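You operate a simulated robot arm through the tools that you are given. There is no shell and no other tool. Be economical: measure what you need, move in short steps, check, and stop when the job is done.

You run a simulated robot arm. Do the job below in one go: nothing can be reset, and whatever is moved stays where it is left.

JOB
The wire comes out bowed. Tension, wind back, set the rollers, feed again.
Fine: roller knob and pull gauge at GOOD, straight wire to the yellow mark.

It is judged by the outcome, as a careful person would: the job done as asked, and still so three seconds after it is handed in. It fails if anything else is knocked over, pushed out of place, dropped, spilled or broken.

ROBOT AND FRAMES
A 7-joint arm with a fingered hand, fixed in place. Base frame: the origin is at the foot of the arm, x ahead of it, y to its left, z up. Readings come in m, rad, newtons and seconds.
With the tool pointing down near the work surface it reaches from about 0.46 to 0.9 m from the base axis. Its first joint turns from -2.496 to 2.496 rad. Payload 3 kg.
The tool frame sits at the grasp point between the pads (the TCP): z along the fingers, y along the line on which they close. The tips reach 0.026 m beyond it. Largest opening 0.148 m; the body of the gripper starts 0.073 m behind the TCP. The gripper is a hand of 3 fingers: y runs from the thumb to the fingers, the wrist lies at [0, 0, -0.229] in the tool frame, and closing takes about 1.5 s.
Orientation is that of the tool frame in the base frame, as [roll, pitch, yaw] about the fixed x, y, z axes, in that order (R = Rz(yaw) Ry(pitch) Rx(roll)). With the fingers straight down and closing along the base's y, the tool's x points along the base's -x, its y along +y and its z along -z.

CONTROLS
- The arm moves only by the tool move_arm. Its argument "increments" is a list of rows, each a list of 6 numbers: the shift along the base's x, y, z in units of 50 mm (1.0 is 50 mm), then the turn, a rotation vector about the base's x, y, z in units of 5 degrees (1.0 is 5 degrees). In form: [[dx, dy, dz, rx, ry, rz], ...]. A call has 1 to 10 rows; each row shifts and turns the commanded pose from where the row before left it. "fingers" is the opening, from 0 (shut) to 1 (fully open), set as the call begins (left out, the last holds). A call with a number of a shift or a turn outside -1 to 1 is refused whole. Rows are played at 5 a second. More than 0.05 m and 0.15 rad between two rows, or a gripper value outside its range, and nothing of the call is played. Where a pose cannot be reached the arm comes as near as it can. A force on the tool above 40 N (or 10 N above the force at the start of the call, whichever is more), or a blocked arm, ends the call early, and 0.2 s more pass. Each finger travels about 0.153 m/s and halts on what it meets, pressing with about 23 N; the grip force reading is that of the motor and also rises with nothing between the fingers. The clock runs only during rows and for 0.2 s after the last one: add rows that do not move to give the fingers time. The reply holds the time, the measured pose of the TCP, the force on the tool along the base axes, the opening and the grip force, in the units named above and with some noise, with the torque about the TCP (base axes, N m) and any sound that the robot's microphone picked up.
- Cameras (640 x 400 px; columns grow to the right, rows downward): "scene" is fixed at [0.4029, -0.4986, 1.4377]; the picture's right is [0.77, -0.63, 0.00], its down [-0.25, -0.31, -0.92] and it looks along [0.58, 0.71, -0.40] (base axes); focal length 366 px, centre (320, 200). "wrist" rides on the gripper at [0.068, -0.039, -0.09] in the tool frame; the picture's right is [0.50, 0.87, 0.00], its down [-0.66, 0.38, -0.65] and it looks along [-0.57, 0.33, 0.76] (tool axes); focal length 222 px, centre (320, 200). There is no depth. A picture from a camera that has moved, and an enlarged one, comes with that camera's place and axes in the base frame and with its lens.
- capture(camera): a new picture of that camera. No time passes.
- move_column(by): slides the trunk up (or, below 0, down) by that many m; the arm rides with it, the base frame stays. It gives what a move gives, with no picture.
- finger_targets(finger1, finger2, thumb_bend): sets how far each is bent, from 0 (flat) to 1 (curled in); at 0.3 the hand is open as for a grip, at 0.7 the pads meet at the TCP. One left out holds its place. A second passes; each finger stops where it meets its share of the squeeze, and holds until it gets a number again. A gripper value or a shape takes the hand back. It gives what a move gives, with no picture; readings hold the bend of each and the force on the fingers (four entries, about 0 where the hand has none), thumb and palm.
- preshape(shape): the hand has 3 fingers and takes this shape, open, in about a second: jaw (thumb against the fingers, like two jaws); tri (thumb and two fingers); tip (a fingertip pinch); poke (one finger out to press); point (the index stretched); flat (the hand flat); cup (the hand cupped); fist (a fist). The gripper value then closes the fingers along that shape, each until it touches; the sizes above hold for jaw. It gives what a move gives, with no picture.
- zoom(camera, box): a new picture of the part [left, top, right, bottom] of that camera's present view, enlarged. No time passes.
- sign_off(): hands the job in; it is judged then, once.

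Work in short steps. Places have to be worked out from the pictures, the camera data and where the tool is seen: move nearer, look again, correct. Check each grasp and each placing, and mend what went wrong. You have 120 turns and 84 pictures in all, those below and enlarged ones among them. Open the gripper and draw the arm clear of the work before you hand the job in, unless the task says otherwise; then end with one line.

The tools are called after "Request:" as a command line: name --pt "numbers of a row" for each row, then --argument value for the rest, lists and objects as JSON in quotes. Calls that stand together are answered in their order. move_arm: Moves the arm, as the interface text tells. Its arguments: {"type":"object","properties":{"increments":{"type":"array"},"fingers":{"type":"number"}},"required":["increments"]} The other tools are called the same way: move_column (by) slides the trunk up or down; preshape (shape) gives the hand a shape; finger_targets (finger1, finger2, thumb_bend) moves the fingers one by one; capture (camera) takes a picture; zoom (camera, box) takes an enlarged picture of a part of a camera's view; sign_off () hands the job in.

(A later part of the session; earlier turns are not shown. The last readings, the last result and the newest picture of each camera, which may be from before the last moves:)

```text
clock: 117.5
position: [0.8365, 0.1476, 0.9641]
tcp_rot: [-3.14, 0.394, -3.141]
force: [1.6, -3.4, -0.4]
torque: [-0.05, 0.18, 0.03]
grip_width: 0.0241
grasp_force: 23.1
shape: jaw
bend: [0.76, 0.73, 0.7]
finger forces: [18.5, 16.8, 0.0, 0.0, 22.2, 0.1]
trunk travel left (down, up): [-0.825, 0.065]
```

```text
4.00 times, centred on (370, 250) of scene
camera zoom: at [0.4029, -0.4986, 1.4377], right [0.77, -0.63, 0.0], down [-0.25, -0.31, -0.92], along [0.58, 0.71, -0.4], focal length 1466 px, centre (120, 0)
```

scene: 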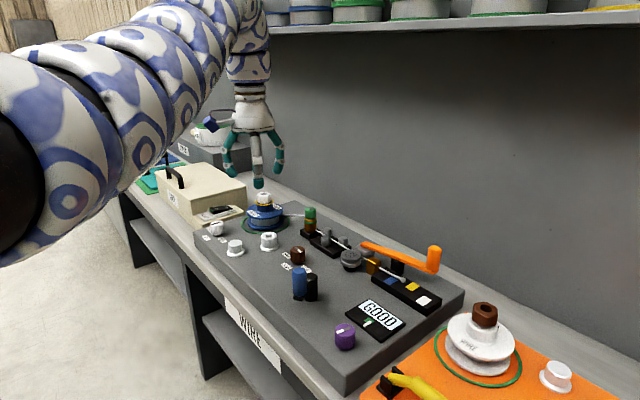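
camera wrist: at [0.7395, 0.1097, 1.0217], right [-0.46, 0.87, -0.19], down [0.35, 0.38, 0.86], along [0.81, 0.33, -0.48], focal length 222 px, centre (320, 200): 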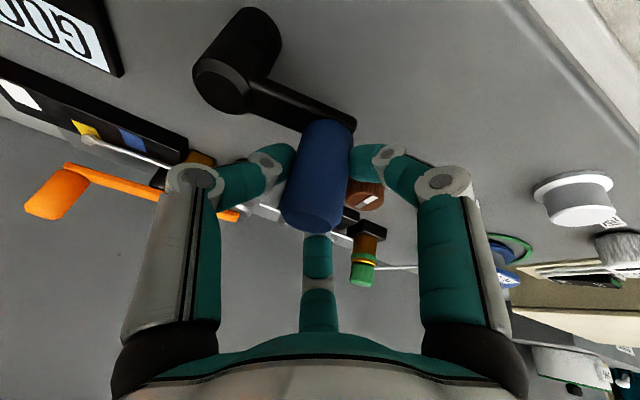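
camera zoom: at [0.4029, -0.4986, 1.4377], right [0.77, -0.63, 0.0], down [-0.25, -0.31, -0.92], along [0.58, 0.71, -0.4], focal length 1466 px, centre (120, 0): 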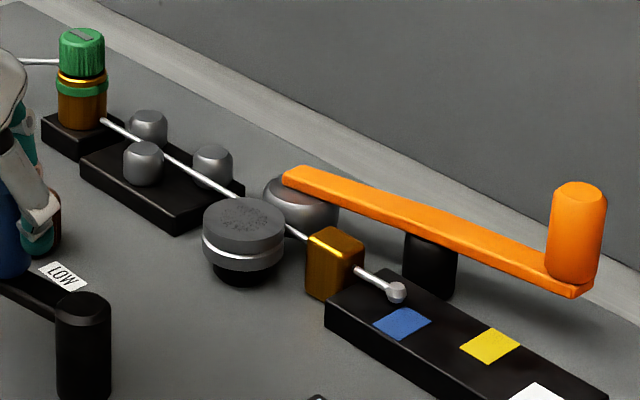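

One full turn back; the tip still stands out a bit. I wind back another 120°.

Request:
move_arm --pt "-0.27 -0.072 0 0 0 0" --pt "-0.248 -0.126 0 0 0 0" --pt "-0.216 -0.176 0 0 0 0" --pt "-0.176 -0.216 0 0 0 0" --pt "-0.126 -0.248 0 0 0 0" --pt "-0.072 -0.27 0 0 0 0" --pt "-0.014 -0.278 0 0 0 0" --pt "0.044 -0.274 0 0 0 0" --pt "0.1 -0.26 0 0 0 0" --pt "0.15 -0.234 0 0 0 0"

Request:
zoom --camera "scene" --box '[300, 200, 440, 300]'

```text
clock: 119.7
position: [0.7939, 0.0404, 0.9623]
tcp_rot: [-3.141, 0.394, -3.14]
force: [5.8, 9.1, -4.1]
torque: [0.07, -0.09, -0.05]
grip_width: 0.0232
grasp_force: 22.9
shape: jaw
bend: [0.76, 0.73, 0.71]
finger forces: [21.0, 19.8, 0.0, 0.1, 17.1, 0.0]
trunk travel left (down, up): [-0.825, 0.065]
```

```text
4.00 times, centred on (370, 250) of scene
camera zoom: at [0.4029, -0.4986, 1.4377], right [0.77, -0.63, 0.0], down [-0.25, -0.31, -0.92], along [0.58, 0.71, -0.4], focal length 1466 px, centre (120, 0)
```

zoom: 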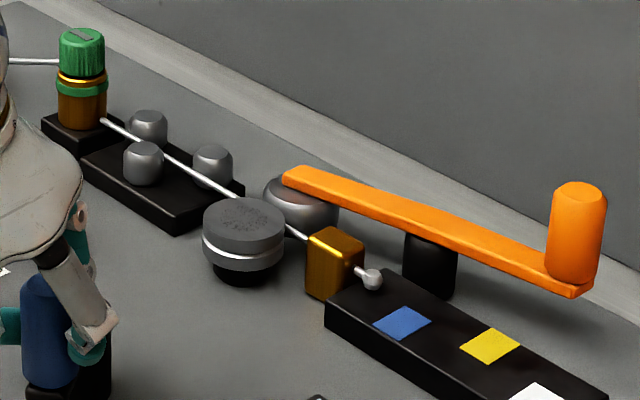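

The tip ball is almost at the nozzle. I wind back ~48° more, watching the force.

Request:
move_arm --pt "0.198 -0.198 0 0 0 0" --pt "0.234 -0.15 0 0 0 0" --pt "0.26 -0.1 0 0 0 0" --pt "0.274 -0.044 0 0 0 0" --pt "0 0 0 0 0 0"

Request:
zoom --camera "scene" --box '[300, 200, 440, 300]'

```text
clock: 120.9
position: [0.8427, 0.0177, 0.9626]
tcp_rot: [-3.14, 0.396, -3.14]
force: [4.1, 13.1, -8.2]
torque: [-0.04, -0.18, -0.33]
grip_width: 0.0189
grasp_force: 22.9
shape: jaw
bend: [0.78, 0.76, 0.73]
finger forces: [12.6, 0.0, 0.0, 0.0, 0.0, 0.0]
trunk travel left (down, up): [-0.825, 0.065]
```

```text
4.00 times, centred on (370, 250) of scene
camera zoom: at [0.4029, -0.4986, 1.4377], right [0.77, -0.63, 0.0], down [-0.25, -0.31, -0.92], along [0.58, 0.71, -0.4], focal length 1466 px, centre (120, 0)
```

zoom: 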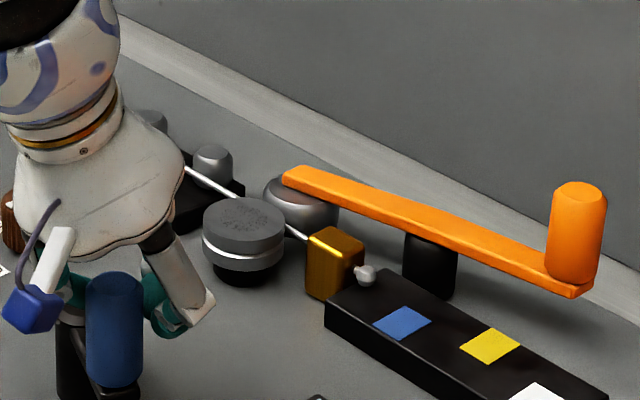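

The tip is now right at the nozzle (end of travel) and the handle slipped in the grip. I open, rise and locate the handle afresh.

Request:
move_arm --pt "0 0 0 0 0 0" --pt "0 0 0 0 0 0" --pt "0 0 0 0 0 0" --pt "0 0 0.5 0 0 0" --pt "0 0 0.7 0 0 0" --pt "0 0 0 0 0 0" --fingers 0.6

Request:
capture --camera "wrist"

Request:
zoom --camera "scene" --box '[250, 200, 410, 340]'

```text
clock: 122.3
position: [0.8407, 0.0154, 1.0233]
tcp_rot: [-3.138, 0.395, -3.139]
force: [0.2, -0.2, 0.2]
torque: [0.0, 0.0, -0.03]
grip_width: 0.0885
grasp_force: 0.0
shape: jaw
bend: [0.32, 0.32, 0.7]
finger forces: [0.1, 0.0, 0.0, 0.0, 0.0, 0.0]
trunk travel left (down, up): [-0.825, 0.065]
```

```text
21 pictures are left
camera wrist: at [0.7438, -0.0236, 1.0815], right [-0.46, 0.87, -0.19], down [0.35, 0.38, 0.86], along [0.81, 0.33, -0.48], focal length 222 px, centre (320, 200)
```

wrist: 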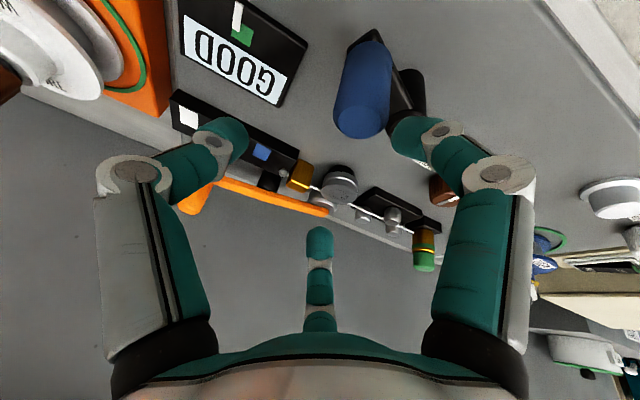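

```text
2.86 times, centred on (330, 270) of scene
camera zoom: at [0.4029, -0.4986, 1.4377], right [0.77, -0.63, 0.0], down [-0.25, -0.31, -0.92], along [0.58, 0.71, -0.4], focal length 1047 px, centre (291, 0)
```

zoom: 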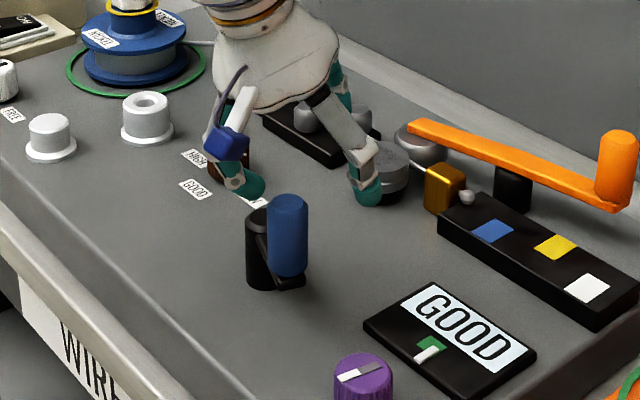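

The handle is at ≈(0.821, 0.020). I move over it, descend and grip.

Request:
move_arm --pt "-0.4 0.08 0 0 0 0" --pt "0 0 -0.6 0 0 0" --pt "0 0 -0.6 0 0 0" --pt "0 0 0 0 0 0"

Request:
move_arm --pt "0 0 0 0 0 0" --pt "0 0 0 0 0 0" --pt "0 0 0 0 0 0" --pt "0 0 0 0 0 0" --pt "0 0 0 0 0 0" --fingers 0.1

```text
clock: 123.3
position: [0.8246, 0.0201, 0.9619]
tcp_rot: [-3.141, 0.396, -3.139]
force: [0.3, 0.2, -0.5]
torque: [-0.02, 0.01, 0.02]
grip_width: 0.0882
grasp_force: 0.1
shape: jaw
bend: [0.32, 0.32, 0.7]
finger forces: [0.0, 0.0, 0.0, 0.1, 0.1, 0.1]
trunk travel left (down, up): [-0.825, 0.065]
```

```text
clock: 124.5
position: [0.8238, 0.02, 0.9616]
tcp_rot: [-3.137, 0.394, -3.14]
force: [0.3, 1.4, -8.1]
torque: [0.01, 0.13, 0.0]
grip_width: 0.0217
grasp_force: 23.3
shape: jaw
bend: [0.54, 0.74, 0.7]
finger forces: [20.9, 18.4, 0.1, 0.1, 19.4, 0.0]
trunk travel left (down, up): [-0.825, 0.065]
```

Finger 1 stopped earlier than before, so I check the grip.

Request:
capture --camera "wrist"

```text
19 pictures are left
camera wrist: at [0.7254, -0.0195, 1.0196], right [-0.46, 0.87, -0.19], down [0.35, 0.38, 0.86], along [0.81, 0.33, -0.48], focal length 222 px, centre (320, 200)
```

wrist: 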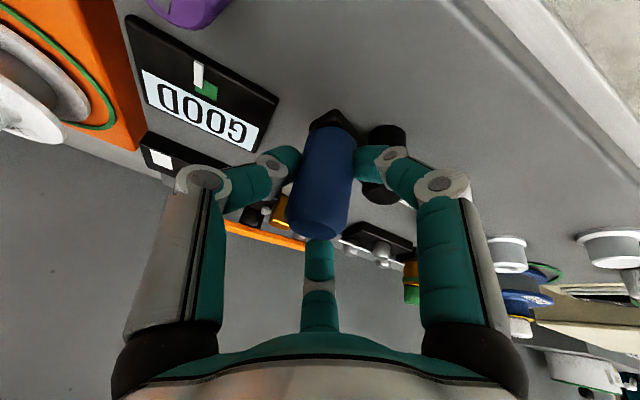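

The grip is good. I feed clockwise again, ~100° first.

Request:
move_arm --pt "-0.134 0.068 0 0 0 0" --pt "-0.234 0.15 0 0 0 0" --pt "-0.198 0.198 0 0 0 0" --pt "-0.15 0.234 0 0 0 0" --pt "-0.1 0.26 0 0 0 0" --pt "-0.044 0.274 0 0 0 0" --pt "0.014 0.278 0 0 0 0" --pt "0.072 0.27 0 0 0 0" --pt "0.126 0.248 0 0 0 0"

Request:
move_arm --pt "0.176 0.216 0 0 0 0" --pt "0.216 0.176 0 0 0 0" --pt "0.248 0.126 0 0 0 0" --pt "0.27 0.072 0 0 0 0" --pt "0.278 0.014 0 0 0 0" --pt "0.274 -0.044 0 0 0 0" --pt "0.25 -0.1 0 0 0 0" --pt "0.224 -0.15 0 0 0 0" --pt "0.188 -0.198 0 0 0 0" --pt "0.14 -0.234 0 0 0 0"

Request:
move_arm --pt "0.09 -0.26 0 0 0 0" --pt "0.044 -0.274 0 0 0 0" --pt "-0.014 -0.278 0 0 0 0" --pt "-0.072 -0.27 0 0 0 0" --pt "-0.126 -0.248 0 0 0 0" --pt "-0.176 -0.216 0 0 0 0" --pt "-0.206 -0.176 0 0 0 0" --pt "-0.238 -0.126 0 0 0 0" --pt "-0.26 -0.072 0 0 0 0" --pt "-0.268 -0.014 0 0 0 0"

Request:
zoom --camera "scene" --box '[360, 250, 440, 310]'

```text
clock: 126.5
position: [0.7901, 0.1166, 0.963]
tcp_rot: [-3.14, 0.394, -3.141]
force: [4.1, -4.9, -18.1]
torque: [-0.07, 0.17, 0.03]
grip_width: 0.0207
grasp_force: 22.8
shape: jaw
bend: [0.55, 0.74, 0.7]
finger forces: [19.3, 18.3, 0.1, 0.0, 23.5, 0.0]
trunk travel left (down, up): [-0.825, 0.065]
```

```text
clock: 128.7
position: [0.9032, 0.1126, 0.9631]
tcp_rot: [3.14, 0.396, 3.141]
force: [-2.6, 3.1, -14.0]
torque: [0.12, 0.35, 0.01]
grip_width: 0.0202
grasp_force: 22.9
shape: jaw
bend: [0.54, 0.74, 0.7]
finger forces: [22.8, 20.1, 0.0, 0.0, 18.5, 0.0]
trunk travel left (down, up): [-0.825, 0.065]
```

```text
clock: 130.9
position: [0.8433, 0.0147, 0.9629]
tcp_rot: [-3.141, 0.394, -3.139]
force: [1.6, 1.2, -13.9]
torque: [0.09, 0.16, 0.02]
grip_width: 0.0197
grasp_force: 23.3
shape: jaw
bend: [0.55, 0.74, 0.7]
finger forces: [20.0, 18.8, 0.1, 0.0, 19.7, 0.0]
trunk travel left (down, up): [-0.825, 0.065]
```

```text
6.67 times, centred on (400, 280) of scene
camera zoom: at [0.4029, -0.4986, 1.4377], right [0.77, -0.63, 0.0], down [-0.25, -0.31, -0.92], along [0.58, 0.71, -0.4], focal length 2443 px, centre (-213, -333)
```

zoom: 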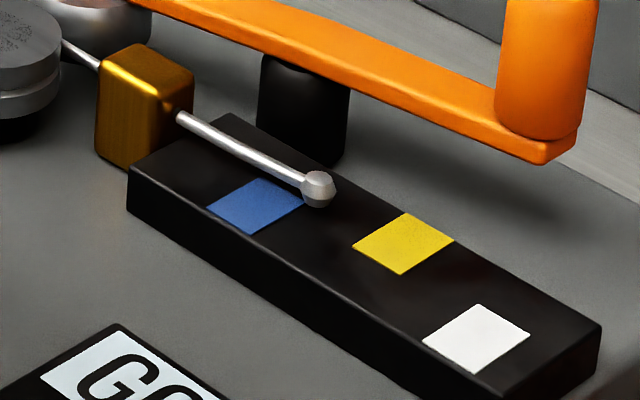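

The wire is out beyond the blue mark. Before going further I check whether this newly fed wire is straight.

Request:
zoom --camera "scene" --box '[378, 260, 418, 285]'

```text
16.00 times, centred on (398, 272) of scene
camera zoom: at [0.4029, -0.4986, 1.4377], right [0.77, -0.63, 0.0], down [-0.25, -0.31, -0.92], along [0.58, 0.71, -0.4], focal length 5862 px, centre (-928, -960)
```

zoom: 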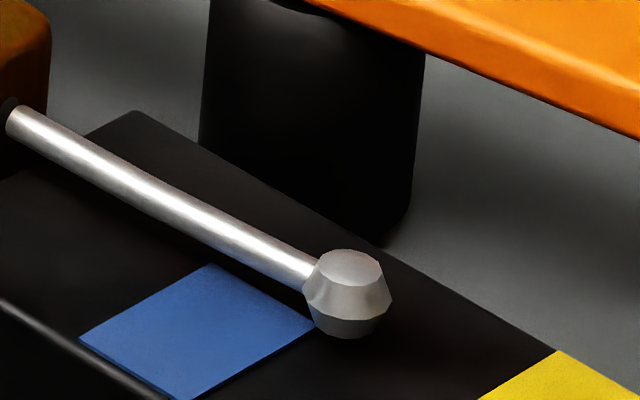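

The newly fed wire still shows a gentle curve, and the roller knob is ~5° short of GOOD. I release the handle here and go back to the knob to set it exactly and see whether it affects the bow.

Request:
move_arm --pt "0 0 0 0 0 0" --pt "0 0 0 0 0 0" --pt "0 0 0 0 0 0" --pt "0 0 0.6 0 0 0" --pt "0 0 0.7 0 0 0" --pt "0.3 0.7 0.6 0 0 0" --pt "0.3 0.7 0.7 0 0 0" --pt "0.2 0.7 0.6 0 0 0" --pt "0.2 0.7 0.6 0 0 0" --pt "0 0.7 0.6 0 0 0" --fingers 0.6

Request:
move_arm --pt "0 0.6 0.6 0 0 0" --pt "0 0.15 0.6 0 0 0" --pt "0 0 0.6 0 0 0" --pt "0 0 0 0 0 0"

Request:
move_column --by -0.3

```text
refused: row 7 steps farther than a row can; nothing moved
```

```text
clock: 131.9
position: [0.8424, 0.0548, 1.0543]
tcp_rot: [3.14, 0.394, 3.14]
force: [-0.6, 0.4, 0.0]
torque: [-0.02, 0.0, 0.01]
grip_width: 0.0169
grasp_force: 22.9
shape: jaw
bend: [0.78, 0.76, 0.72]
finger forces: [0.0, 0.0, 0.0, 0.0, 0.0, 0.0]
trunk travel left (down, up): [-0.825, 0.065]
```

```text
clock: 133.3
position: [0.844, 0.0526, 0.9366]
tcp_rot: [-3.14, 0.402, 3.141]
force: [-9.9, -11.0, 26.1]
torque: [0.34, 0.57, 0.47]
grip_width: 0.0182
grasp_force: 23.2
shape: jaw
bend: [0.8, 0.77, 0.72]
finger forces: [15.0, 0.0, 0.1, 0.0, 5.2, 0.0]
trunk travel left (down, up): [-0.702, 0.188]
stopped: the force on the tool passed its limit at 74 N (the readings are from after the stop); the commanded pose is now the measured one
```

My first call was refused and the following ones pulled the hand off the handle and pressed it down on the crank. I raise straight up again and inspect.

Request:
move_column --by 0.12

Request:
zoom --camera "scene" --box '[230, 190, 450, 330]'

```text
clock: 134.8
position: [0.8456, 0.0549, 1.0551]
tcp_rot: [-3.14, 0.399, 3.14]
force: [0.2, 0.4, 0.3]
torque: [0.0, 0.03, 0.0]
grip_width: 0.0174
grasp_force: 22.9
shape: jaw
bend: [0.79, 0.77, 0.72]
finger forces: [0.0, 0.1, 0.0, 0.1, 0.0, 0.0]
trunk travel left (down, up): [-0.822, 0.068]
```

```text
2.86 times, centred on (340, 260) of scene
camera zoom: at [0.4029, -0.4986, 1.4377], right [0.77, -0.63, 0.0], down [-0.25, -0.31, -0.92], along [0.58, 0.71, -0.4], focal length 1047 px, centre (263, 29)
```

zoom: 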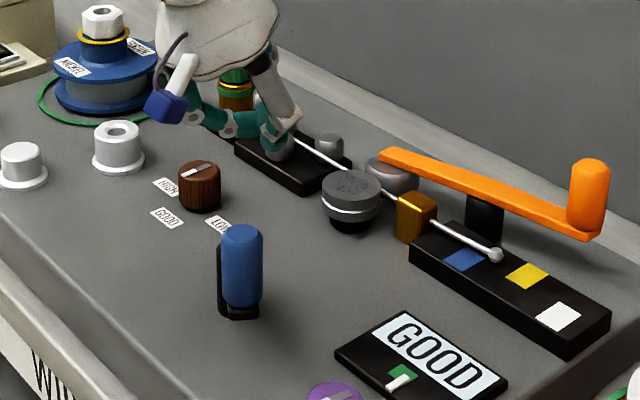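

Everything is intact; the crank just turned a little. Now, one step at a time: I open the hand, rise and move over the brown knob.

Request:
move_arm --pt "0.2 0.6 0.6 0 0 0" --pt "0.2 0.6 0.6 0 0 0" --pt "0.2 0.6 0.6 0 0 0" --pt "0.2 0.6 0.6 0 0 0" --pt "0.2 0.6 0.6 0 0 0" --pt "0.1 0.5 0.6 0 0 0" --pt "0 0 0.7 0 0 0" --pt "0 0 0 0 0 0" --fingers 0.6

```text
clock: 136.7
position: [0.8975, 0.2315, 1.2679]
tcp_rot: [-3.139, 0.398, 3.141]
force: [-0.7, -0.4, 0.2]
torque: [0.02, -0.01, -0.02]
grip_width: 0.0885
grasp_force: 0.1
shape: jaw
bend: [0.32, 0.32, 0.7]
finger forces: [0.0, 0.0, 0.0, 0.0, 0.0, 0.0]
trunk travel left (down, up): [-0.822, 0.068]
```

Good. Now I lower the trunk by 0.3 m (TCP to ≈0.968, as before).

Request:
move_column --by -0.3

Request:
zoom --camera "wrist" --box '[20, 20, 340, 220]'

```text
clock: 139.7
position: [0.8981, 0.2291, 0.9706]
tcp_rot: [-3.141, 0.4, 3.141]
force: [-0.6, -0.3, -1.2]
torque: [0.02, -0.01, 0.01]
grip_width: 0.0884
grasp_force: 0.2
shape: jaw
bend: [0.32, 0.32, 0.7]
finger forces: [0.1, 0.0, 0.1, 0.1, 0.0, 0.1]
trunk travel left (down, up): [-0.522, 0.368]
```

```text
2.00 times, centred on (180, 120) of wrist
camera zoom: at [0.7997, 0.1905, 1.0278], right [-0.46, 0.87, -0.2], down [0.35, 0.38, 0.86], along [0.82, 0.33, -0.48], focal length 444 px, centre (600, 360)
```

zoom: 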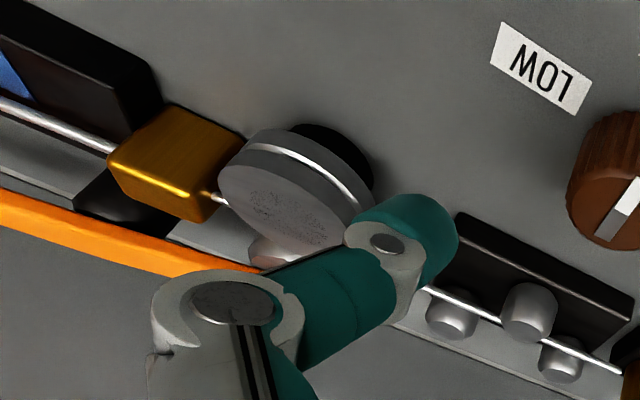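

I descend onto the brown knob in this orientation, with smaller steps.

Request:
move_arm --pt "0.28 0.02 0 0 0 0" --pt "0 0 -0.6 0 0 0" --pt "0 0 -0.5 0 0 0" --pt "0 0 -0.45 0 0 0" --pt "0 0 0 0 0 0"

```text
clock: 140.8
position: [0.9068, 0.2315, 0.8981]
tcp_rot: [3.141, 0.403, -3.141]
force: [-8.8, 2.2, 28.4]
torque: [0.66, 1.03, 0.18]
grip_width: 0.0854
grasp_force: 0.1
shape: jaw
bend: [0.81, 0.32, 0.7]
finger forces: [27.7, 0.0, 0.0, 0.0, 0.0, 0.1]
trunk travel left (down, up): [-0.522, 0.368]
```

As last time one finger rests lightly on the knob before closing; closing resolved it then. I close and then turn ~7° clockwise.

Request:
move_arm --pt "0 0 0 0 0 0" --pt "0 0 0 0 0 0" --pt "0 0 0 0 0 0" --pt "0 0 0 0 0 0" --pt "0 0 0 0 0 0" --fingers 0.1

Request:
zoom --camera "wrist" --box '[220, 80, 420, 230]'

```text
clock: 142.1
position: [0.9096, 0.2316, 0.8914]
tcp_rot: [-3.14, 0.398, 3.14]
force: [-1.6, 2.0, -4.6]
torque: [0.13, 0.25, 0.0]
grip_width: 0.0394
grasp_force: 23.2
shape: jaw
bend: [0.79, 0.76, 0.7]
finger forces: [22.1, 20.5, 0.0, 0.1, 19.2, 0.0]
trunk travel left (down, up): [-0.522, 0.368]
```

```text
2.67 times, centred on (320, 155) of wrist
camera zoom: at [0.8122, 0.1919, 0.9489], right [-0.46, 0.87, -0.2], down [0.35, 0.38, 0.86], along [0.82, 0.33, -0.48], focal length 592 px, centre (320, 320)
```

zoom: 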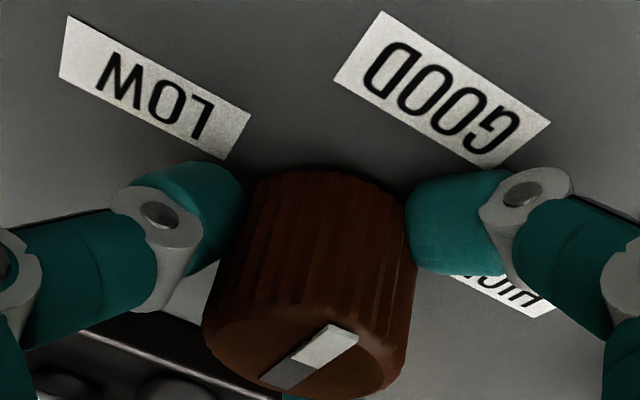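

The pointer is actually within a few degrees of GOOD. To learn whether the rollers influence the wire directly, I turn it 20° towards HIGH temporarily and view the wire.

Request:
move_arm --pt "0 0 0 0 0 -1" --pt "0 0 0 0 0 -1" --pt "0 0 0 0 0 -1" --pt "0 0 0 0 0 -1" --pt "0 0 0 0 0 0"

Request:
zoom --camera "scene" --box '[378, 260, 418, 285]'

```text
clock: 143.2
position: [0.9115, 0.2323, 0.8925]
tcp_rot: [-3.139, 0.398, 2.793]
force: [-1.9, 8.1, -3.3]
torque: [0.35, 0.25, 0.08]
grip_width: 0.038
grasp_force: 23.4
shape: jaw
bend: [0.79, 0.76, 0.7]
finger forces: [27.4, 21.7, 0.0, 0.0, 18.3, 0.0]
trunk travel left (down, up): [-0.522, 0.368]
```

```text
16.00 times, centred on (398, 272) of scene
camera zoom: at [0.4029, -0.4986, 1.4377], right [0.77, -0.63, 0.0], down [-0.25, -0.31, -0.92], along [0.58, 0.71, -0.4], focal length 5862 px, centre (-928, -960)
```

zoom: 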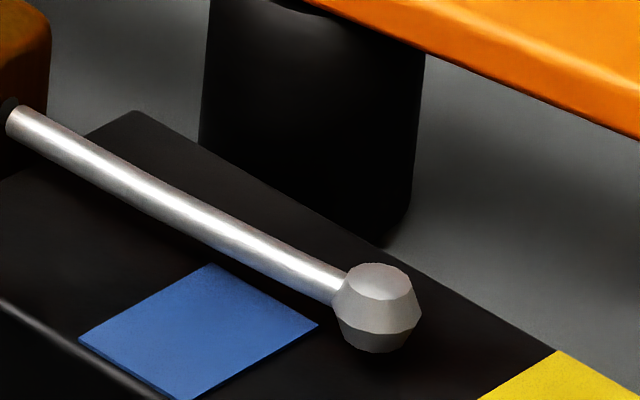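

Turning the rollers with the wire out has no visible effect. So the careful order matters: I will wind fully back, then set the rollers exactly to GOOD with the wire retracted, and feed again. I release the knob and rise.

Request:
move_arm --pt "0 0 0 0 0 0" --pt "0 0 0 0 0 0" --pt "0 0 0 0 0 0" --pt "0 0 0.5 0 0 0" --pt "0 0 0.8 0 0 0" --pt "-0.3 0 0.8 0 0 0" --pt "-0.2 0 0 0 0 0" --pt "0 0 0 0 0 0" --fingers 0.6

Request:
zoom --camera "wrist" --box '[220, 0, 460, 150]'

```text
clock: 145.1
position: [0.8867, 0.2309, 1.0001]
tcp_rot: [-3.14, 0.397, 2.793]
force: [-1.0, 0.1, 0.4]
torque: [0.0, 0.03, -0.01]
grip_width: 0.0882
grasp_force: 0.0
shape: jaw
bend: [0.32, 0.32, 0.7]
finger forces: [0.1, 0.0, 0.1, 0.0, 0.0, 0.0]
trunk travel left (down, up): [-0.522, 0.368]
```

```text
2.67 times, centred on (340, 75) of wrist
camera zoom: at [0.781, 0.2268, 1.0567], right [-0.14, 0.97, -0.2], down [0.46, 0.24, 0.86], along [0.88, 0.03, -0.48], focal length 592 px, centre (267, 533)
```

zoom: 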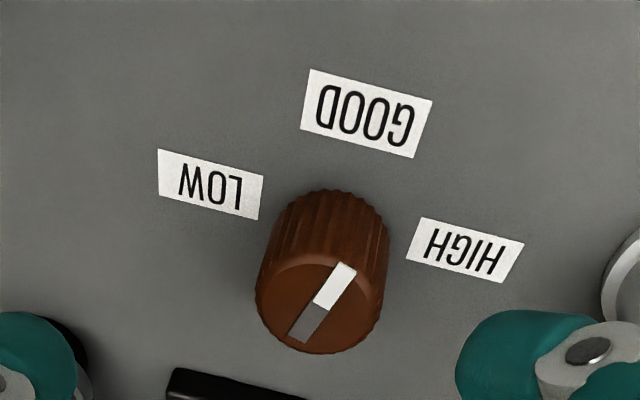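

The pointer is now ~14° past GOOD towards HIGH; I will set it exactly once the wire is back. I raise the trunk.

Request:
move_column --by 0.3

```text
clock: 148.1
position: [0.8849, 0.2303, 1.2998]
tcp_rot: [-3.14, 0.399, 2.792]
force: [0.0, -0.3, 0.9]
torque: [-0.02, -0.01, 0.02]
grip_width: 0.0885
grasp_force: 0.0
shape: jaw
bend: [0.32, 0.32, 0.7]
finger forces: [0.1, 0.1, 0.1, 0.0, 0.0, 0.0]
trunk travel left (down, up): [-0.822, 0.068]
```

I bring the hand down and over to the crank.

Request:
move_arm --pt "0 -0.4 -0.8 0 0 1" --pt "0 -0.4 -0.8 0 0 1" --pt "0 -0.5 -0.8 0 0 1" --pt "0 -0.5 -0.8 0 0 1" --pt "0 -0.5 -0.8 0 0 0" --pt "-0.2 -0.5 -0.8 0 0 0" --pt "-0.4 -0.6 0 0 0 0" --pt "-0.3 -0.6 0 0 0 0" --pt "-0.3 -0.2 -0.2 0 0 0" --pt "0 0 0 0 0 0"

Request:
capture --camera "wrist"

```text
clock: 150.2
position: [0.8298, 0.0199, 1.047]
tcp_rot: [-3.14, 0.397, -3.141]
force: [0.2, 0.0, 0.4]
torque: [0.0, -0.03, 0.02]
grip_width: 0.0883
grasp_force: 0.0
shape: jaw
bend: [0.32, 0.32, 0.7]
finger forces: [0.1, 0.1, 0.1, 0.0, 0.1, 0.1]
out of reach, approached as far as the arm can: row 9
trunk travel left (down, up): [-0.822, 0.068]
```

```text
11 pictures are left
camera wrist: at [0.7322, -0.02, 1.1042], right [-0.46, 0.87, -0.19], down [0.35, 0.38, 0.86], along [0.82, 0.33, -0.48], focal length 222 px, centre (320, 200)
```

wrist: 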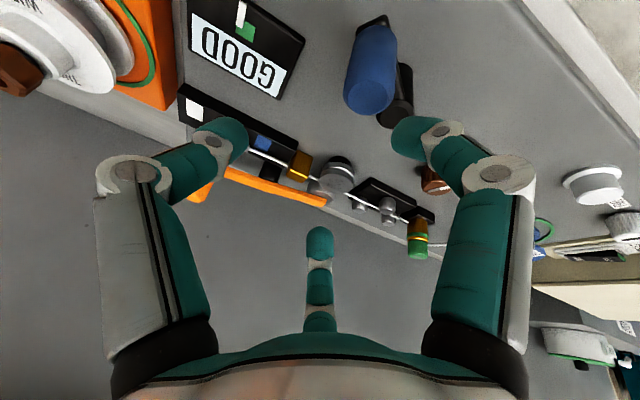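

The handle is at ≈(0.808, 0.026). I lower and shift over it, then descend.

Request:
move_arm --pt "0 0.06 -0.5 0 0 0" --pt "-0.43 0.06 0 0 0 0" --pt "0 0 -0.6 0 0 0" --pt "0 0 -0.58 0 0 0" --pt "0 0 0 0 0 0"

```text
clock: 151.4
position: [0.8113, 0.0274, 0.9603]
tcp_rot: [3.141, 0.4, -3.141]
force: [0.4, -0.4, -0.5]
torque: [0.01, 0.0, 0.01]
grip_width: 0.0887
grasp_force: 0.1
shape: jaw
bend: [0.32, 0.32, 0.7]
finger forces: [0.0, 0.0, 0.0, 0.0, 0.0, 0.0]
out of reach, approached as far as the arm can: row 2
trunk travel left (down, up): [-0.822, 0.068]
```

Positioned. I close on the handle and start winding back.

Request:
move_arm --pt "0 0 0 0 0 0" --pt "0 0 0 0 0 0" --pt "0 0 0 0 0 0" --pt "0 0 0 0 0 0" --pt "0 0 0 0 0 0" --fingers 0.1

```text
clock: 152.7
position: [0.8105, 0.028, 0.9607]
tcp_rot: [-3.139, 0.4, 3.141]
force: [0.2, 2.0, -4.2]
torque: [0.1, 0.2, 0.01]
grip_width: 0.0255
grasp_force: 23.5
shape: jaw
bend: [0.76, 0.73, 0.7]
finger forces: [20.9, 19.0, 0.0, 0.1, 19.5, 0.1]
trunk travel left (down, up): [-0.822, 0.068]
```

The grip is firm. I wind back counter-clockwise, nearly one full turn.

Request:
move_arm --pt "0.116 -0.08 0 0 0 0" --pt "0.26 -0.1 0 0 0 0" --pt "0.274 -0.044 0 0 0 0" --pt "0.278 0.014 0 0 0 0" --pt "0.27 0.072 0 0 0 0" --pt "0.248 0.126 0 0 0 0" --pt "0.2 0.176 0 0 0 0" --pt "0.166 0.216 0 0 0 0" --pt "0.116 0.248 0 0 0 0"

Request:
move_arm --pt "0.072 0.27 0 0 0 0" --pt "0.014 0.278 0 0 0 0" --pt "-0.044 0.274 0 0 0 0" --pt "-0.1 0.25 0 0 0 0" --pt "-0.15 0.224 0 0 0 0" --pt "-0.188 0.188 0 0 0 0" --pt "-0.224 0.15 0 0 0 0" --pt "-0.25 0.1 0 0 0 0" --pt "-0.274 0.044 0 0 0 0" --pt "-0.278 -0.014 0 0 0 0"

Request:
move_arm --pt "-0.27 -0.072 0 0 0 0" --pt "-0.248 -0.126 0 0 0 0" --pt "-0.216 -0.176 0 0 0 0" --pt "-0.176 -0.216 0 0 0 0" --pt "-0.126 -0.248 0 0 0 0" --pt "-0.072 -0.27 0 0 0 0" --pt "-0.014 -0.278 0 0 0 0" --pt "0.044 -0.274 0 0 0 0" --pt "0.1 -0.26 0 0 0 0" --pt "0.15 -0.234 0 0 0 0"

```text
clock: 154.7
position: [0.9091, 0.0574, 0.9621]
tcp_rot: [-3.139, 0.4, 3.139]
force: [7.8, -6.9, -11.4]
torque: [-0.04, 0.1, 0.1]
grip_width: 0.0244
grasp_force: 22.9
shape: jaw
bend: [0.76, 0.73, 0.7]
finger forces: [17.7, 18.6, 0.1, 0.1, 22.4, 0.1]
trunk travel left (down, up): [-0.822, 0.068]
```

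```text
clock: 156.8
position: [0.835, 0.1472, 0.9609]
tcp_rot: [3.14, 0.398, 3.14]
force: [4.0, -7.8, -6.6]
torque: [-0.14, 0.13, 0.06]
grip_width: 0.0239
grasp_force: 23.1
shape: jaw
bend: [0.76, 0.73, 0.69]
finger forces: [17.7, 16.9, 0.0, 0.1, 23.5, 0.0]
trunk travel left (down, up): [-0.822, 0.068]
```

```text
clock: 159.1
position: [0.7943, 0.043, 0.9593]
tcp_rot: [-3.141, 0.397, -3.138]
force: [17.3, 11.3, -12.0]
torque: [-0.01, -0.25, -0.2]
grip_width: 0.02
grasp_force: 23.1
shape: jaw
bend: [0.75, 0.74, 0.72]
finger forces: [22.0, 17.3, 0.0, 0.0, 12.5, 0.0]
trunk travel left (down, up): [-0.822, 0.068]
```

The grip is getting narrower, so I check the wire and handle.

Request:
zoom --camera "scene" --box '[260, 200, 430, 320]'

```text
3.33 times, centred on (345, 260) of scene
camera zoom: at [0.4029, -0.4986, 1.4377], right [0.77, -0.63, 0.0], down [-0.25, -0.31, -0.92], along [0.58, 0.71, -0.4], focal length 1221 px, centre (237, 0)
```

zoom: 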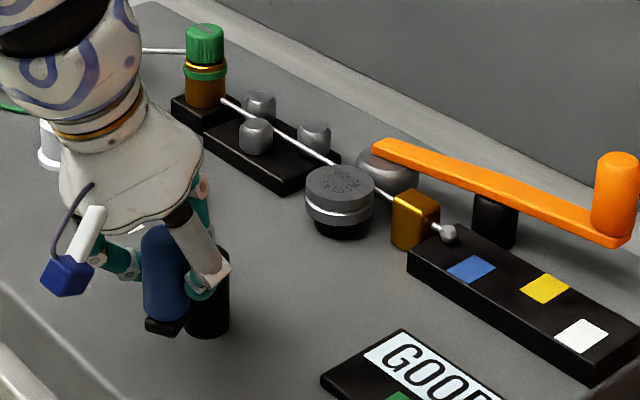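

Only a few millimetres of wire remain out. I wind the last ~24°.

Request:
move_arm --pt "0.22 -0.16 0 0 0 0" --pt "0.25 -0.13 0 0 0 0" --pt "0.12 -0.04 0 0 0 0" --pt "0 0 0 0 0 0"

Request:
zoom --camera "scene" --box '[260, 200, 430, 320]'

```text
clock: 160.1
position: [0.8248, 0.0249, 0.96]
tcp_rot: [-3.14, 0.397, -3.139]
force: [5.6, 14.5, -9.0]
torque: [-0.05, -0.15, -0.22]
grip_width: 0.0184
grasp_force: 23.3
shape: jaw
bend: [0.78, 0.75, 0.73]
finger forces: [16.7, 0.0, 0.0, 0.0, 0.0, 0.0]
trunk travel left (down, up): [-0.822, 0.068]
```

```text
3.33 times, centred on (345, 260) of scene
camera zoom: at [0.4029, -0.4986, 1.4377], right [0.77, -0.63, 0.0], down [-0.25, -0.31, -0.92], along [0.58, 0.71, -0.4], focal length 1221 px, centre (237, 0)
```

zoom: 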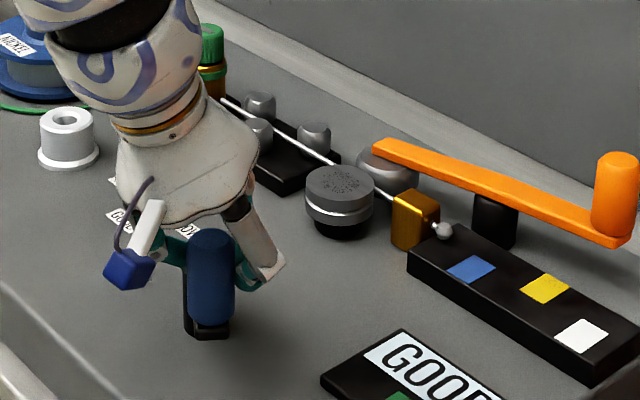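

The handle slipped just short of the end. I open, re-centre on it at (0.809, 0.027) and grip again.

Request:
move_arm --pt "0 0 0 0 0 0" --pt "0 0 0 0 0 0" --pt "0 0 0 0 0 0" --pt "-0.3 0.05 0 0 0 0" --pt "0 0 0 0 0 0" --fingers 0.6

Request:
move_arm --pt "0 0 0 0 0 0" --pt "0 0 0 0 0 0" --pt "0 0 0 0 0 0" --pt "0 0 0 0 0 0" --pt "0 0 0 0 0 0" --fingers 0.1

Request:
move_arm --pt "0.13 -0.08 0 0 0 0" --pt "0.13 -0.06 0 0 0 0" --pt "0.1 -0.04 0 0 0 0" --pt "0 0 0 0 0 0"

```text
clock: 161.2
position: [0.8079, 0.0266, 0.9615]
tcp_rot: [-3.141, 0.398, -3.141]
force: [-0.2, 0.8, 0.0]
torque: [-0.03, 0.0, 0.02]
grip_width: 0.0882
grasp_force: 0.1
shape: jaw
bend: [0.32, 0.32, 0.7]
finger forces: [0.0, 0.0, 0.0, 0.0, 0.0, 0.0]
trunk travel left (down, up): [-0.822, 0.068]
```

```text
clock: 162.4
position: [0.8079, 0.0274, 0.9625]
tcp_rot: [-3.141, 0.397, 3.141]
force: [0.4, 0.6, -5.0]
torque: [0.07, 0.21, -0.01]
grip_width: 0.0255
grasp_force: 23.3
shape: jaw
bend: [0.76, 0.74, 0.7]
finger forces: [21.3, 19.1, 0.0, 0.0, 19.7, 0.0]
trunk travel left (down, up): [-0.822, 0.068]
```

```text
clock: 163.4
position: [0.8262, 0.0166, 0.9612]
tcp_rot: [-3.138, 0.4, 3.141]
force: [0.1, 3.7, -3.9]
torque: [0.13, 0.29, -0.01]
grip_width: 0.0254
grasp_force: 23.1
shape: jaw
bend: [0.76, 0.74, 0.7]
finger forces: [23.4, 20.6, 0.0, 0.1, 19.1, 0.1]
trunk travel left (down, up): [-0.822, 0.068]
```

It moves freely without resistance, so this is not the end yet. I wind on gently another 24°.

Request:
move_arm --pt "0.14 -0.02 0 0 0 0" --pt "0.14 0 0 0 0 0" --pt "0.14 0.01 0 0 0 0" --pt "0.14 0.02 0 0 0 0" --pt "0 0 0 0 0 0"

Request:
zoom --camera "scene" --box '[260, 200, 430, 320]'

```text
clock: 164.7
position: [0.8542, 0.0167, 0.9621]
tcp_rot: [3.14, 0.398, 3.139]
force: [-1.1, -4.6, -3.0]
torque: [0.0, 0.27, 0.02]
grip_width: 0.0254
grasp_force: 23.3
shape: jaw
bend: [0.76, 0.74, 0.7]
finger forces: [22.1, 18.8, 0.0, 0.0, 24.2, 0.0]
trunk travel left (down, up): [-0.822, 0.068]
```

```text
3.33 times, centred on (345, 260) of scene
camera zoom: at [0.4029, -0.4986, 1.4377], right [0.77, -0.63, 0.0], down [-0.25, -0.31, -0.92], along [0.58, 0.71, -0.4], focal length 1221 px, centre (237, 0)
```

zoom: 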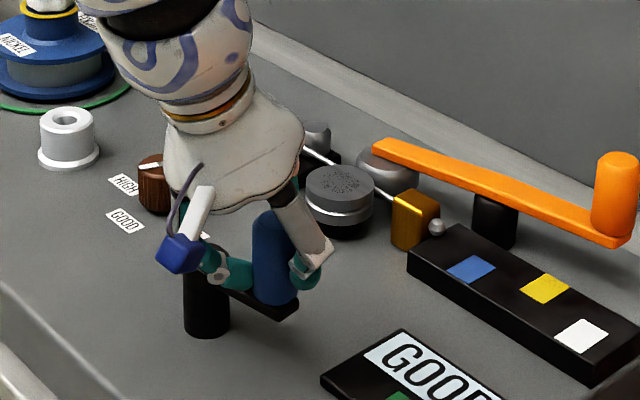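

No end stop yet: the ball is still withdrawing into the nozzle. I continue winding back about 110°, watching for resistance.

Request:
move_arm --pt "0.29 0.07 0 0 0 0" --pt "0.248 0.126 0 0 0 0" --pt "0.21 0.176 0 0 0 0" --pt "0.17 0.216 0 0 0 0" --pt "0.116 0.248 0 0 0 0" --pt "0.072 0.27 0 0 0 0" --pt "0.014 0.278 0 0 0 0" --pt "0 0 0 0 0 0"

Request:
zoom --camera "scene" --box '[260, 200, 430, 320]'

```text
clock: 166.4
position: [0.9105, 0.0863, 0.9611]
tcp_rot: [-3.141, 0.399, 3.142]
force: [-0.3, -3.2, 0.2]
torque: [0.03, 0.34, 0.01]
grip_width: 0.0257
grasp_force: 22.1
shape: jaw
bend: [0.76, 0.74, 0.7]
finger forces: [23.9, 20.3, 0.0, 0.0, 23.0, 0.1]
trunk travel left (down, up): [-0.822, 0.068]
```

```text
3.33 times, centred on (345, 260) of scene
camera zoom: at [0.4029, -0.4986, 1.4377], right [0.77, -0.63, 0.0], down [-0.25, -0.31, -0.92], along [0.58, 0.71, -0.4], focal length 1221 px, centre (237, 0)
```

zoom: 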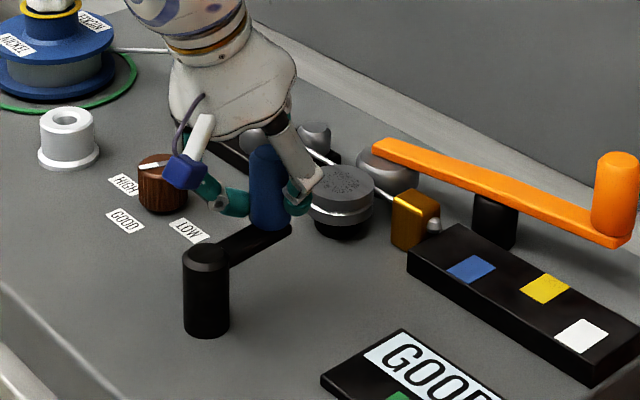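

The wire is now fully back in the nozzle. I release the handle and rise towards the knob position (checked step sizes).

Request:
move_arm --pt "0 0 0 0 0 0" --pt "0 0 0 0 0 0" --pt "0 0 0 0 0 0" --pt "0 0 0.7 0 0 0" --pt "0 0 0.8 0 0 0" --pt "-0.05 0.6 0.75 0 0 0" --pt "-0.05 0.6 0.75 0 0 0" --pt "-0.1 0.6 0.75 0 0 0" --pt "-0.1 0.6 0.75 0 0 0" --pt "-0.2 0.5 0.75 0 0 0" --fingers 0.6

```text
clock: 168.7
position: [0.8854, 0.2311, 1.2226]
tcp_rot: [-3.14, 0.398, -3.14]
force: [0.3, 0.2, 0.0]
torque: [-0.01, -0.03, -0.02]
grip_width: 0.0884
grasp_force: 0.0
shape: jaw
bend: [0.32, 0.32, 0.7]
finger forces: [0.0, 0.0, 0.0, 0.0, 0.0, 0.1]
trunk travel left (down, up): [-0.822, 0.068]
```

Clear. I turn the hand −20° and rise a bit more before lowering the trunk.

Request:
move_arm --pt "0 0 0.5 0 0 -1" --pt "0 0 0.5 0 0 -1" --pt "0 0 0 0 0 -1" --pt "0 0 0 0 0 -1" --pt "0 0 0 0 0 0"

```text
clock: 169.8
position: [0.8864, 0.2305, 1.2742]
tcp_rot: [-3.139, 0.4, 2.791]
force: [0.1, -0.3, 0.0]
torque: [0.01, 0.0, 0.0]
grip_width: 0.0884
grasp_force: 0.0
shape: jaw
bend: [0.32, 0.32, 0.7]
finger forces: [0.0, 0.1, 0.1, 0.0, 0.0, 0.0]
trunk travel left (down, up): [-0.822, 0.068]
```

Now the trunk goes down 0.3 m to the knob-working height.

Request:
move_column --by -0.3

Request:
move_arm --pt "0.5 0.02 0 0 0 0" --pt "0 0 -0.6 0 0 0" --pt "0 0 -0.5 0 0 0" --pt "0 0 -0.5 0 0 0" --pt "0 0 0 0 0 0"

```text
clock: 172.8
position: [0.8858, 0.2317, 0.9743]
tcp_rot: [-3.139, 0.4, 2.794]
force: [0.4, -0.6, 0.1]
torque: [0.02, 0.02, -0.01]
grip_width: 0.0884
grasp_force: 0.0
shape: jaw
bend: [0.32, 0.32, 0.7]
finger forces: [0.0, 0.1, 0.0, 0.0, 0.1, 0.1]
trunk travel left (down, up): [-0.522, 0.368]
```

```text
clock: 174.1
position: [0.9096, 0.2344, 0.8968]
tcp_rot: [3.139, 0.402, 2.793]
force: [-6.5, 5.6, 27.4]
torque: [0.96, 0.75, 0.09]
grip_width: 0.0852
grasp_force: 0.0
shape: jaw
bend: [0.81, 0.32, 0.7]
finger forces: [26.8, 0.0, 0.0, 0.1, 0.1, 0.1]
trunk travel left (down, up): [-0.522, 0.368]
```

I close on the knob and turn it 15° counter-clockwise back onto GOOD.

Request:
move_arm --pt "0 0 0 0 0 0" --pt "0 0 0 0 0 0" --pt "0 0 0 0 0 0" --pt "0 0 0 0 0 0" --pt "0 0 0 0 0 0" --pt "0 0 0 0 0 1" --pt "0 0 0 0 0 1" --pt "0 0 0 0 0 1" --pt "0 0 0 0 0 0" --fingers 0.1

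```text
clock: 176.1
position: [0.9114, 0.2322, 0.8922]
tcp_rot: [-3.139, 0.398, 3.055]
force: [-1.5, -3.0, -10.0]
torque: [0.0, 0.29, -0.05]
grip_width: 0.0376
grasp_force: 22.0
shape: jaw
bend: [0.79, 0.76, 0.7]
finger forces: [21.2, 19.6, 0.0, 0.0, 21.2, 0.0]
trunk travel left (down, up): [-0.522, 0.368]
```

I release, rise and check the pointer.

Request:
move_arm --pt "0 0 0 0 0 0" --pt "0 0 0 0 0 0" --pt "0 0 0 0 0 0" --pt "0 0 0.5 0 0 0" --pt "0 0 0.8 0 0 0" --pt "-0.3 0 0.8 0 0 -1" --pt "-0.2 0 0 0 0 -1" --pt "0 0 0 0 0 -1" --pt "0 0 0 0 0 0" --fingers 0.6

Request:
zoom --camera "wrist" --box '[220, 0, 460, 150]'

```text
clock: 178.1
position: [0.8869, 0.2321, 0.9981]
tcp_rot: [-3.14, 0.398, 2.791]
force: [-0.1, 0.5, -0.7]
torque: [0.0, -0.01, 0.02]
grip_width: 0.088
grasp_force: 0.1
shape: jaw
bend: [0.32, 0.32, 0.7]
finger forces: [0.0, 0.0, 0.1, 0.0, 0.0, 0.1]
trunk travel left (down, up): [-0.522, 0.368]
```

```text
2.67 times, centred on (340, 75) of wrist
camera zoom: at [0.7815, 0.2287, 1.0555], right [-0.14, 0.97, -0.2], down [0.46, 0.24, 0.86], along [0.88, 0.03, -0.48], focal length 592 px, centre (267, 533)
```

zoom: 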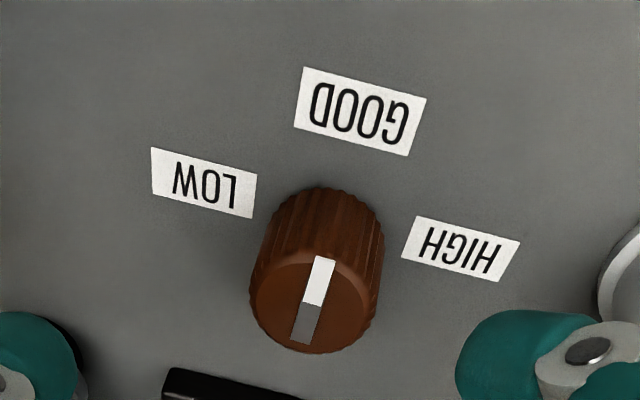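

The pointer is exactly at GOOD with the wire fully back. I raise the trunk and return to the crank handle, which I left at ≈(0.911, 0.086).

Request:
move_column --by 0.3

Request:
move_arm --pt "0 -0.5 -0.8 0 0 1" --pt "0.1 -0.5 -0.8 0 0 1" --pt "0.1 -0.5 -0.8 0 0 1" --pt "0.1 -0.5 -0.8 0 0 1" --pt "0.1 -0.5 -0.8 0 0 0" --pt "0.08 -0.4 -0.7 0 0 0" --pt "0 0 -0.4 0 0 0" --pt "0 0 0 0 0 0"

Request:
capture --camera "wrist"

```text
clock: 181.1
position: [0.8878, 0.2331, 1.298]
tcp_rot: [-3.14, 0.397, 2.793]
force: [0.6, 0.4, -0.6]
torque: [0.0, 0.01, 0.03]
grip_width: 0.088
grasp_force: 0.0
shape: jaw
bend: [0.32, 0.32, 0.7]
finger forces: [0.0, 0.0, 0.1, 0.0, 0.1, 0.0]
trunk travel left (down, up): [-0.822, 0.068]
```

```text
clock: 182.8
position: [0.912, 0.0871, 1.0426]
tcp_rot: [-3.14, 0.4, 3.142]
force: [-0.3, -0.5, 1.1]
torque: [-0.02, -0.02, 0.01]
grip_width: 0.0885
grasp_force: 0.0
shape: jaw
bend: [0.32, 0.32, 0.7]
finger forces: [0.0, 0.1, 0.1, 0.0, 0.1, 0.0]
trunk travel left (down, up): [-0.822, 0.068]
```

```text
5 pictures are left
camera wrist: at [0.8142, 0.0469, 1.1001], right [-0.46, 0.87, -0.19], down [0.35, 0.38, 0.86], along [0.82, 0.33, -0.48], focal length 222 px, centre (320, 200)
```

wrist: 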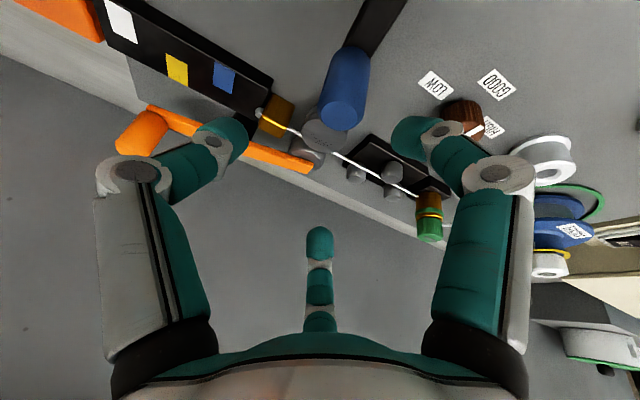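

The handle is at ≈(0.907, 0.086). I descend onto it.

Request:
move_arm --pt "-0.08 0 -0.5 0 0 0" --pt "0 0 -0.6 0 0 0" --pt "0 0 -0.5 0 0 0" --pt "0 0 0 0 0 0"

Request:
move_arm --pt "0 0 0 0 0 0" --pt "0 0 0 0 0 0" --pt "0 0 0 0 0 0" --pt "0 0 0 0 0 0" --pt "0 0 0 0 0 0" --fingers 0.1

```text
clock: 183.8
position: [0.908, 0.0859, 0.9637]
tcp_rot: [-3.14, 0.4, -3.141]
force: [0.5, -0.6, 0.5]
torque: [0.01, -0.02, -0.01]
grip_width: 0.0885
grasp_force: 0.0
shape: jaw
bend: [0.32, 0.32, 0.7]
finger forces: [0.0, 0.0, 0.1, 0.1, 0.1, 0.1]
trunk travel left (down, up): [-0.822, 0.068]
```

```text
clock: 185.1
position: [0.9083, 0.0853, 0.962]
tcp_rot: [-3.14, 0.398, -3.141]
force: [0.0, 0.7, -3.3]
torque: [-0.01, 0.22, 0.01]
grip_width: 0.0265
grasp_force: 22.8
shape: jaw
bend: [0.76, 0.74, 0.7]
finger forces: [19.9, 19.4, 0.1, 0.0, 20.5, 0.0]
trunk travel left (down, up): [-0.822, 0.068]
```

Firm grip. With the refined circle (centre (0.844, 0.083), R 0.0645) I feed clockwise steadily, watching forces.

Request:
move_arm --pt "-0.014 -0.269 0 0 0 0" --pt "-0.07 -0.261 0 0 0 0" --pt "-0.122 -0.24 0 0 0 0" --pt "-0.17 -0.209 0 0 0 0" --pt "-0.209 -0.17 0 0 0 0" --pt "-0.24 -0.122 0 0 0 0" --pt "-0.261 -0.07 0 0 0 0" --pt "-0.269 -0.014 0 0 0 0" --pt "-0.265 0.043 0 0 0 0" --pt "-0.252 0.097 0 0 0 0"

Request:
move_arm --pt "-0.227 0.145 0 0 0 0" --pt "-0.192 0.192 0 0 0 0" --pt "-0.145 0.227 0 0 0 0" --pt "-0.097 0.252 0 0 0 0" --pt "-0.043 0.265 0 0 0 0" --pt "0.014 0.269 0 0 0 0" --pt "0.07 0.261 0 0 0 0" --pt "0.122 0.24 0 0 0 0" --pt "0.17 0.209 0 0 0 0" --pt "0.209 0.17 0 0 0 0"

```text
clock: 187.2
position: [0.8128, 0.0272, 0.9632]
tcp_rot: [3.141, 0.399, 3.141]
force: [-2.1, -8.1, -0.6]
torque: [-0.15, 0.33, -0.05]
grip_width: 0.0262
grasp_force: 23.0
shape: jaw
bend: [0.76, 0.73, 0.7]
finger forces: [21.9, 18.1, 0.1, 0.1, 27.7, 0.0]
trunk travel left (down, up): [-0.822, 0.068]
```

```text
clock: 189.4
position: [0.8081, 0.1394, 0.9619]
tcp_rot: [-3.142, 0.4, -3.14]
force: [-0.3, -3.0, 1.7]
torque: [-0.02, 0.27, -0.02]
grip_width: 0.0262
grasp_force: 23.3
shape: jaw
bend: [0.76, 0.73, 0.7]
finger forces: [21.8, 19.9, 0.1, 0.0, 23.6, 0.1]
trunk travel left (down, up): [-0.822, 0.068]
```

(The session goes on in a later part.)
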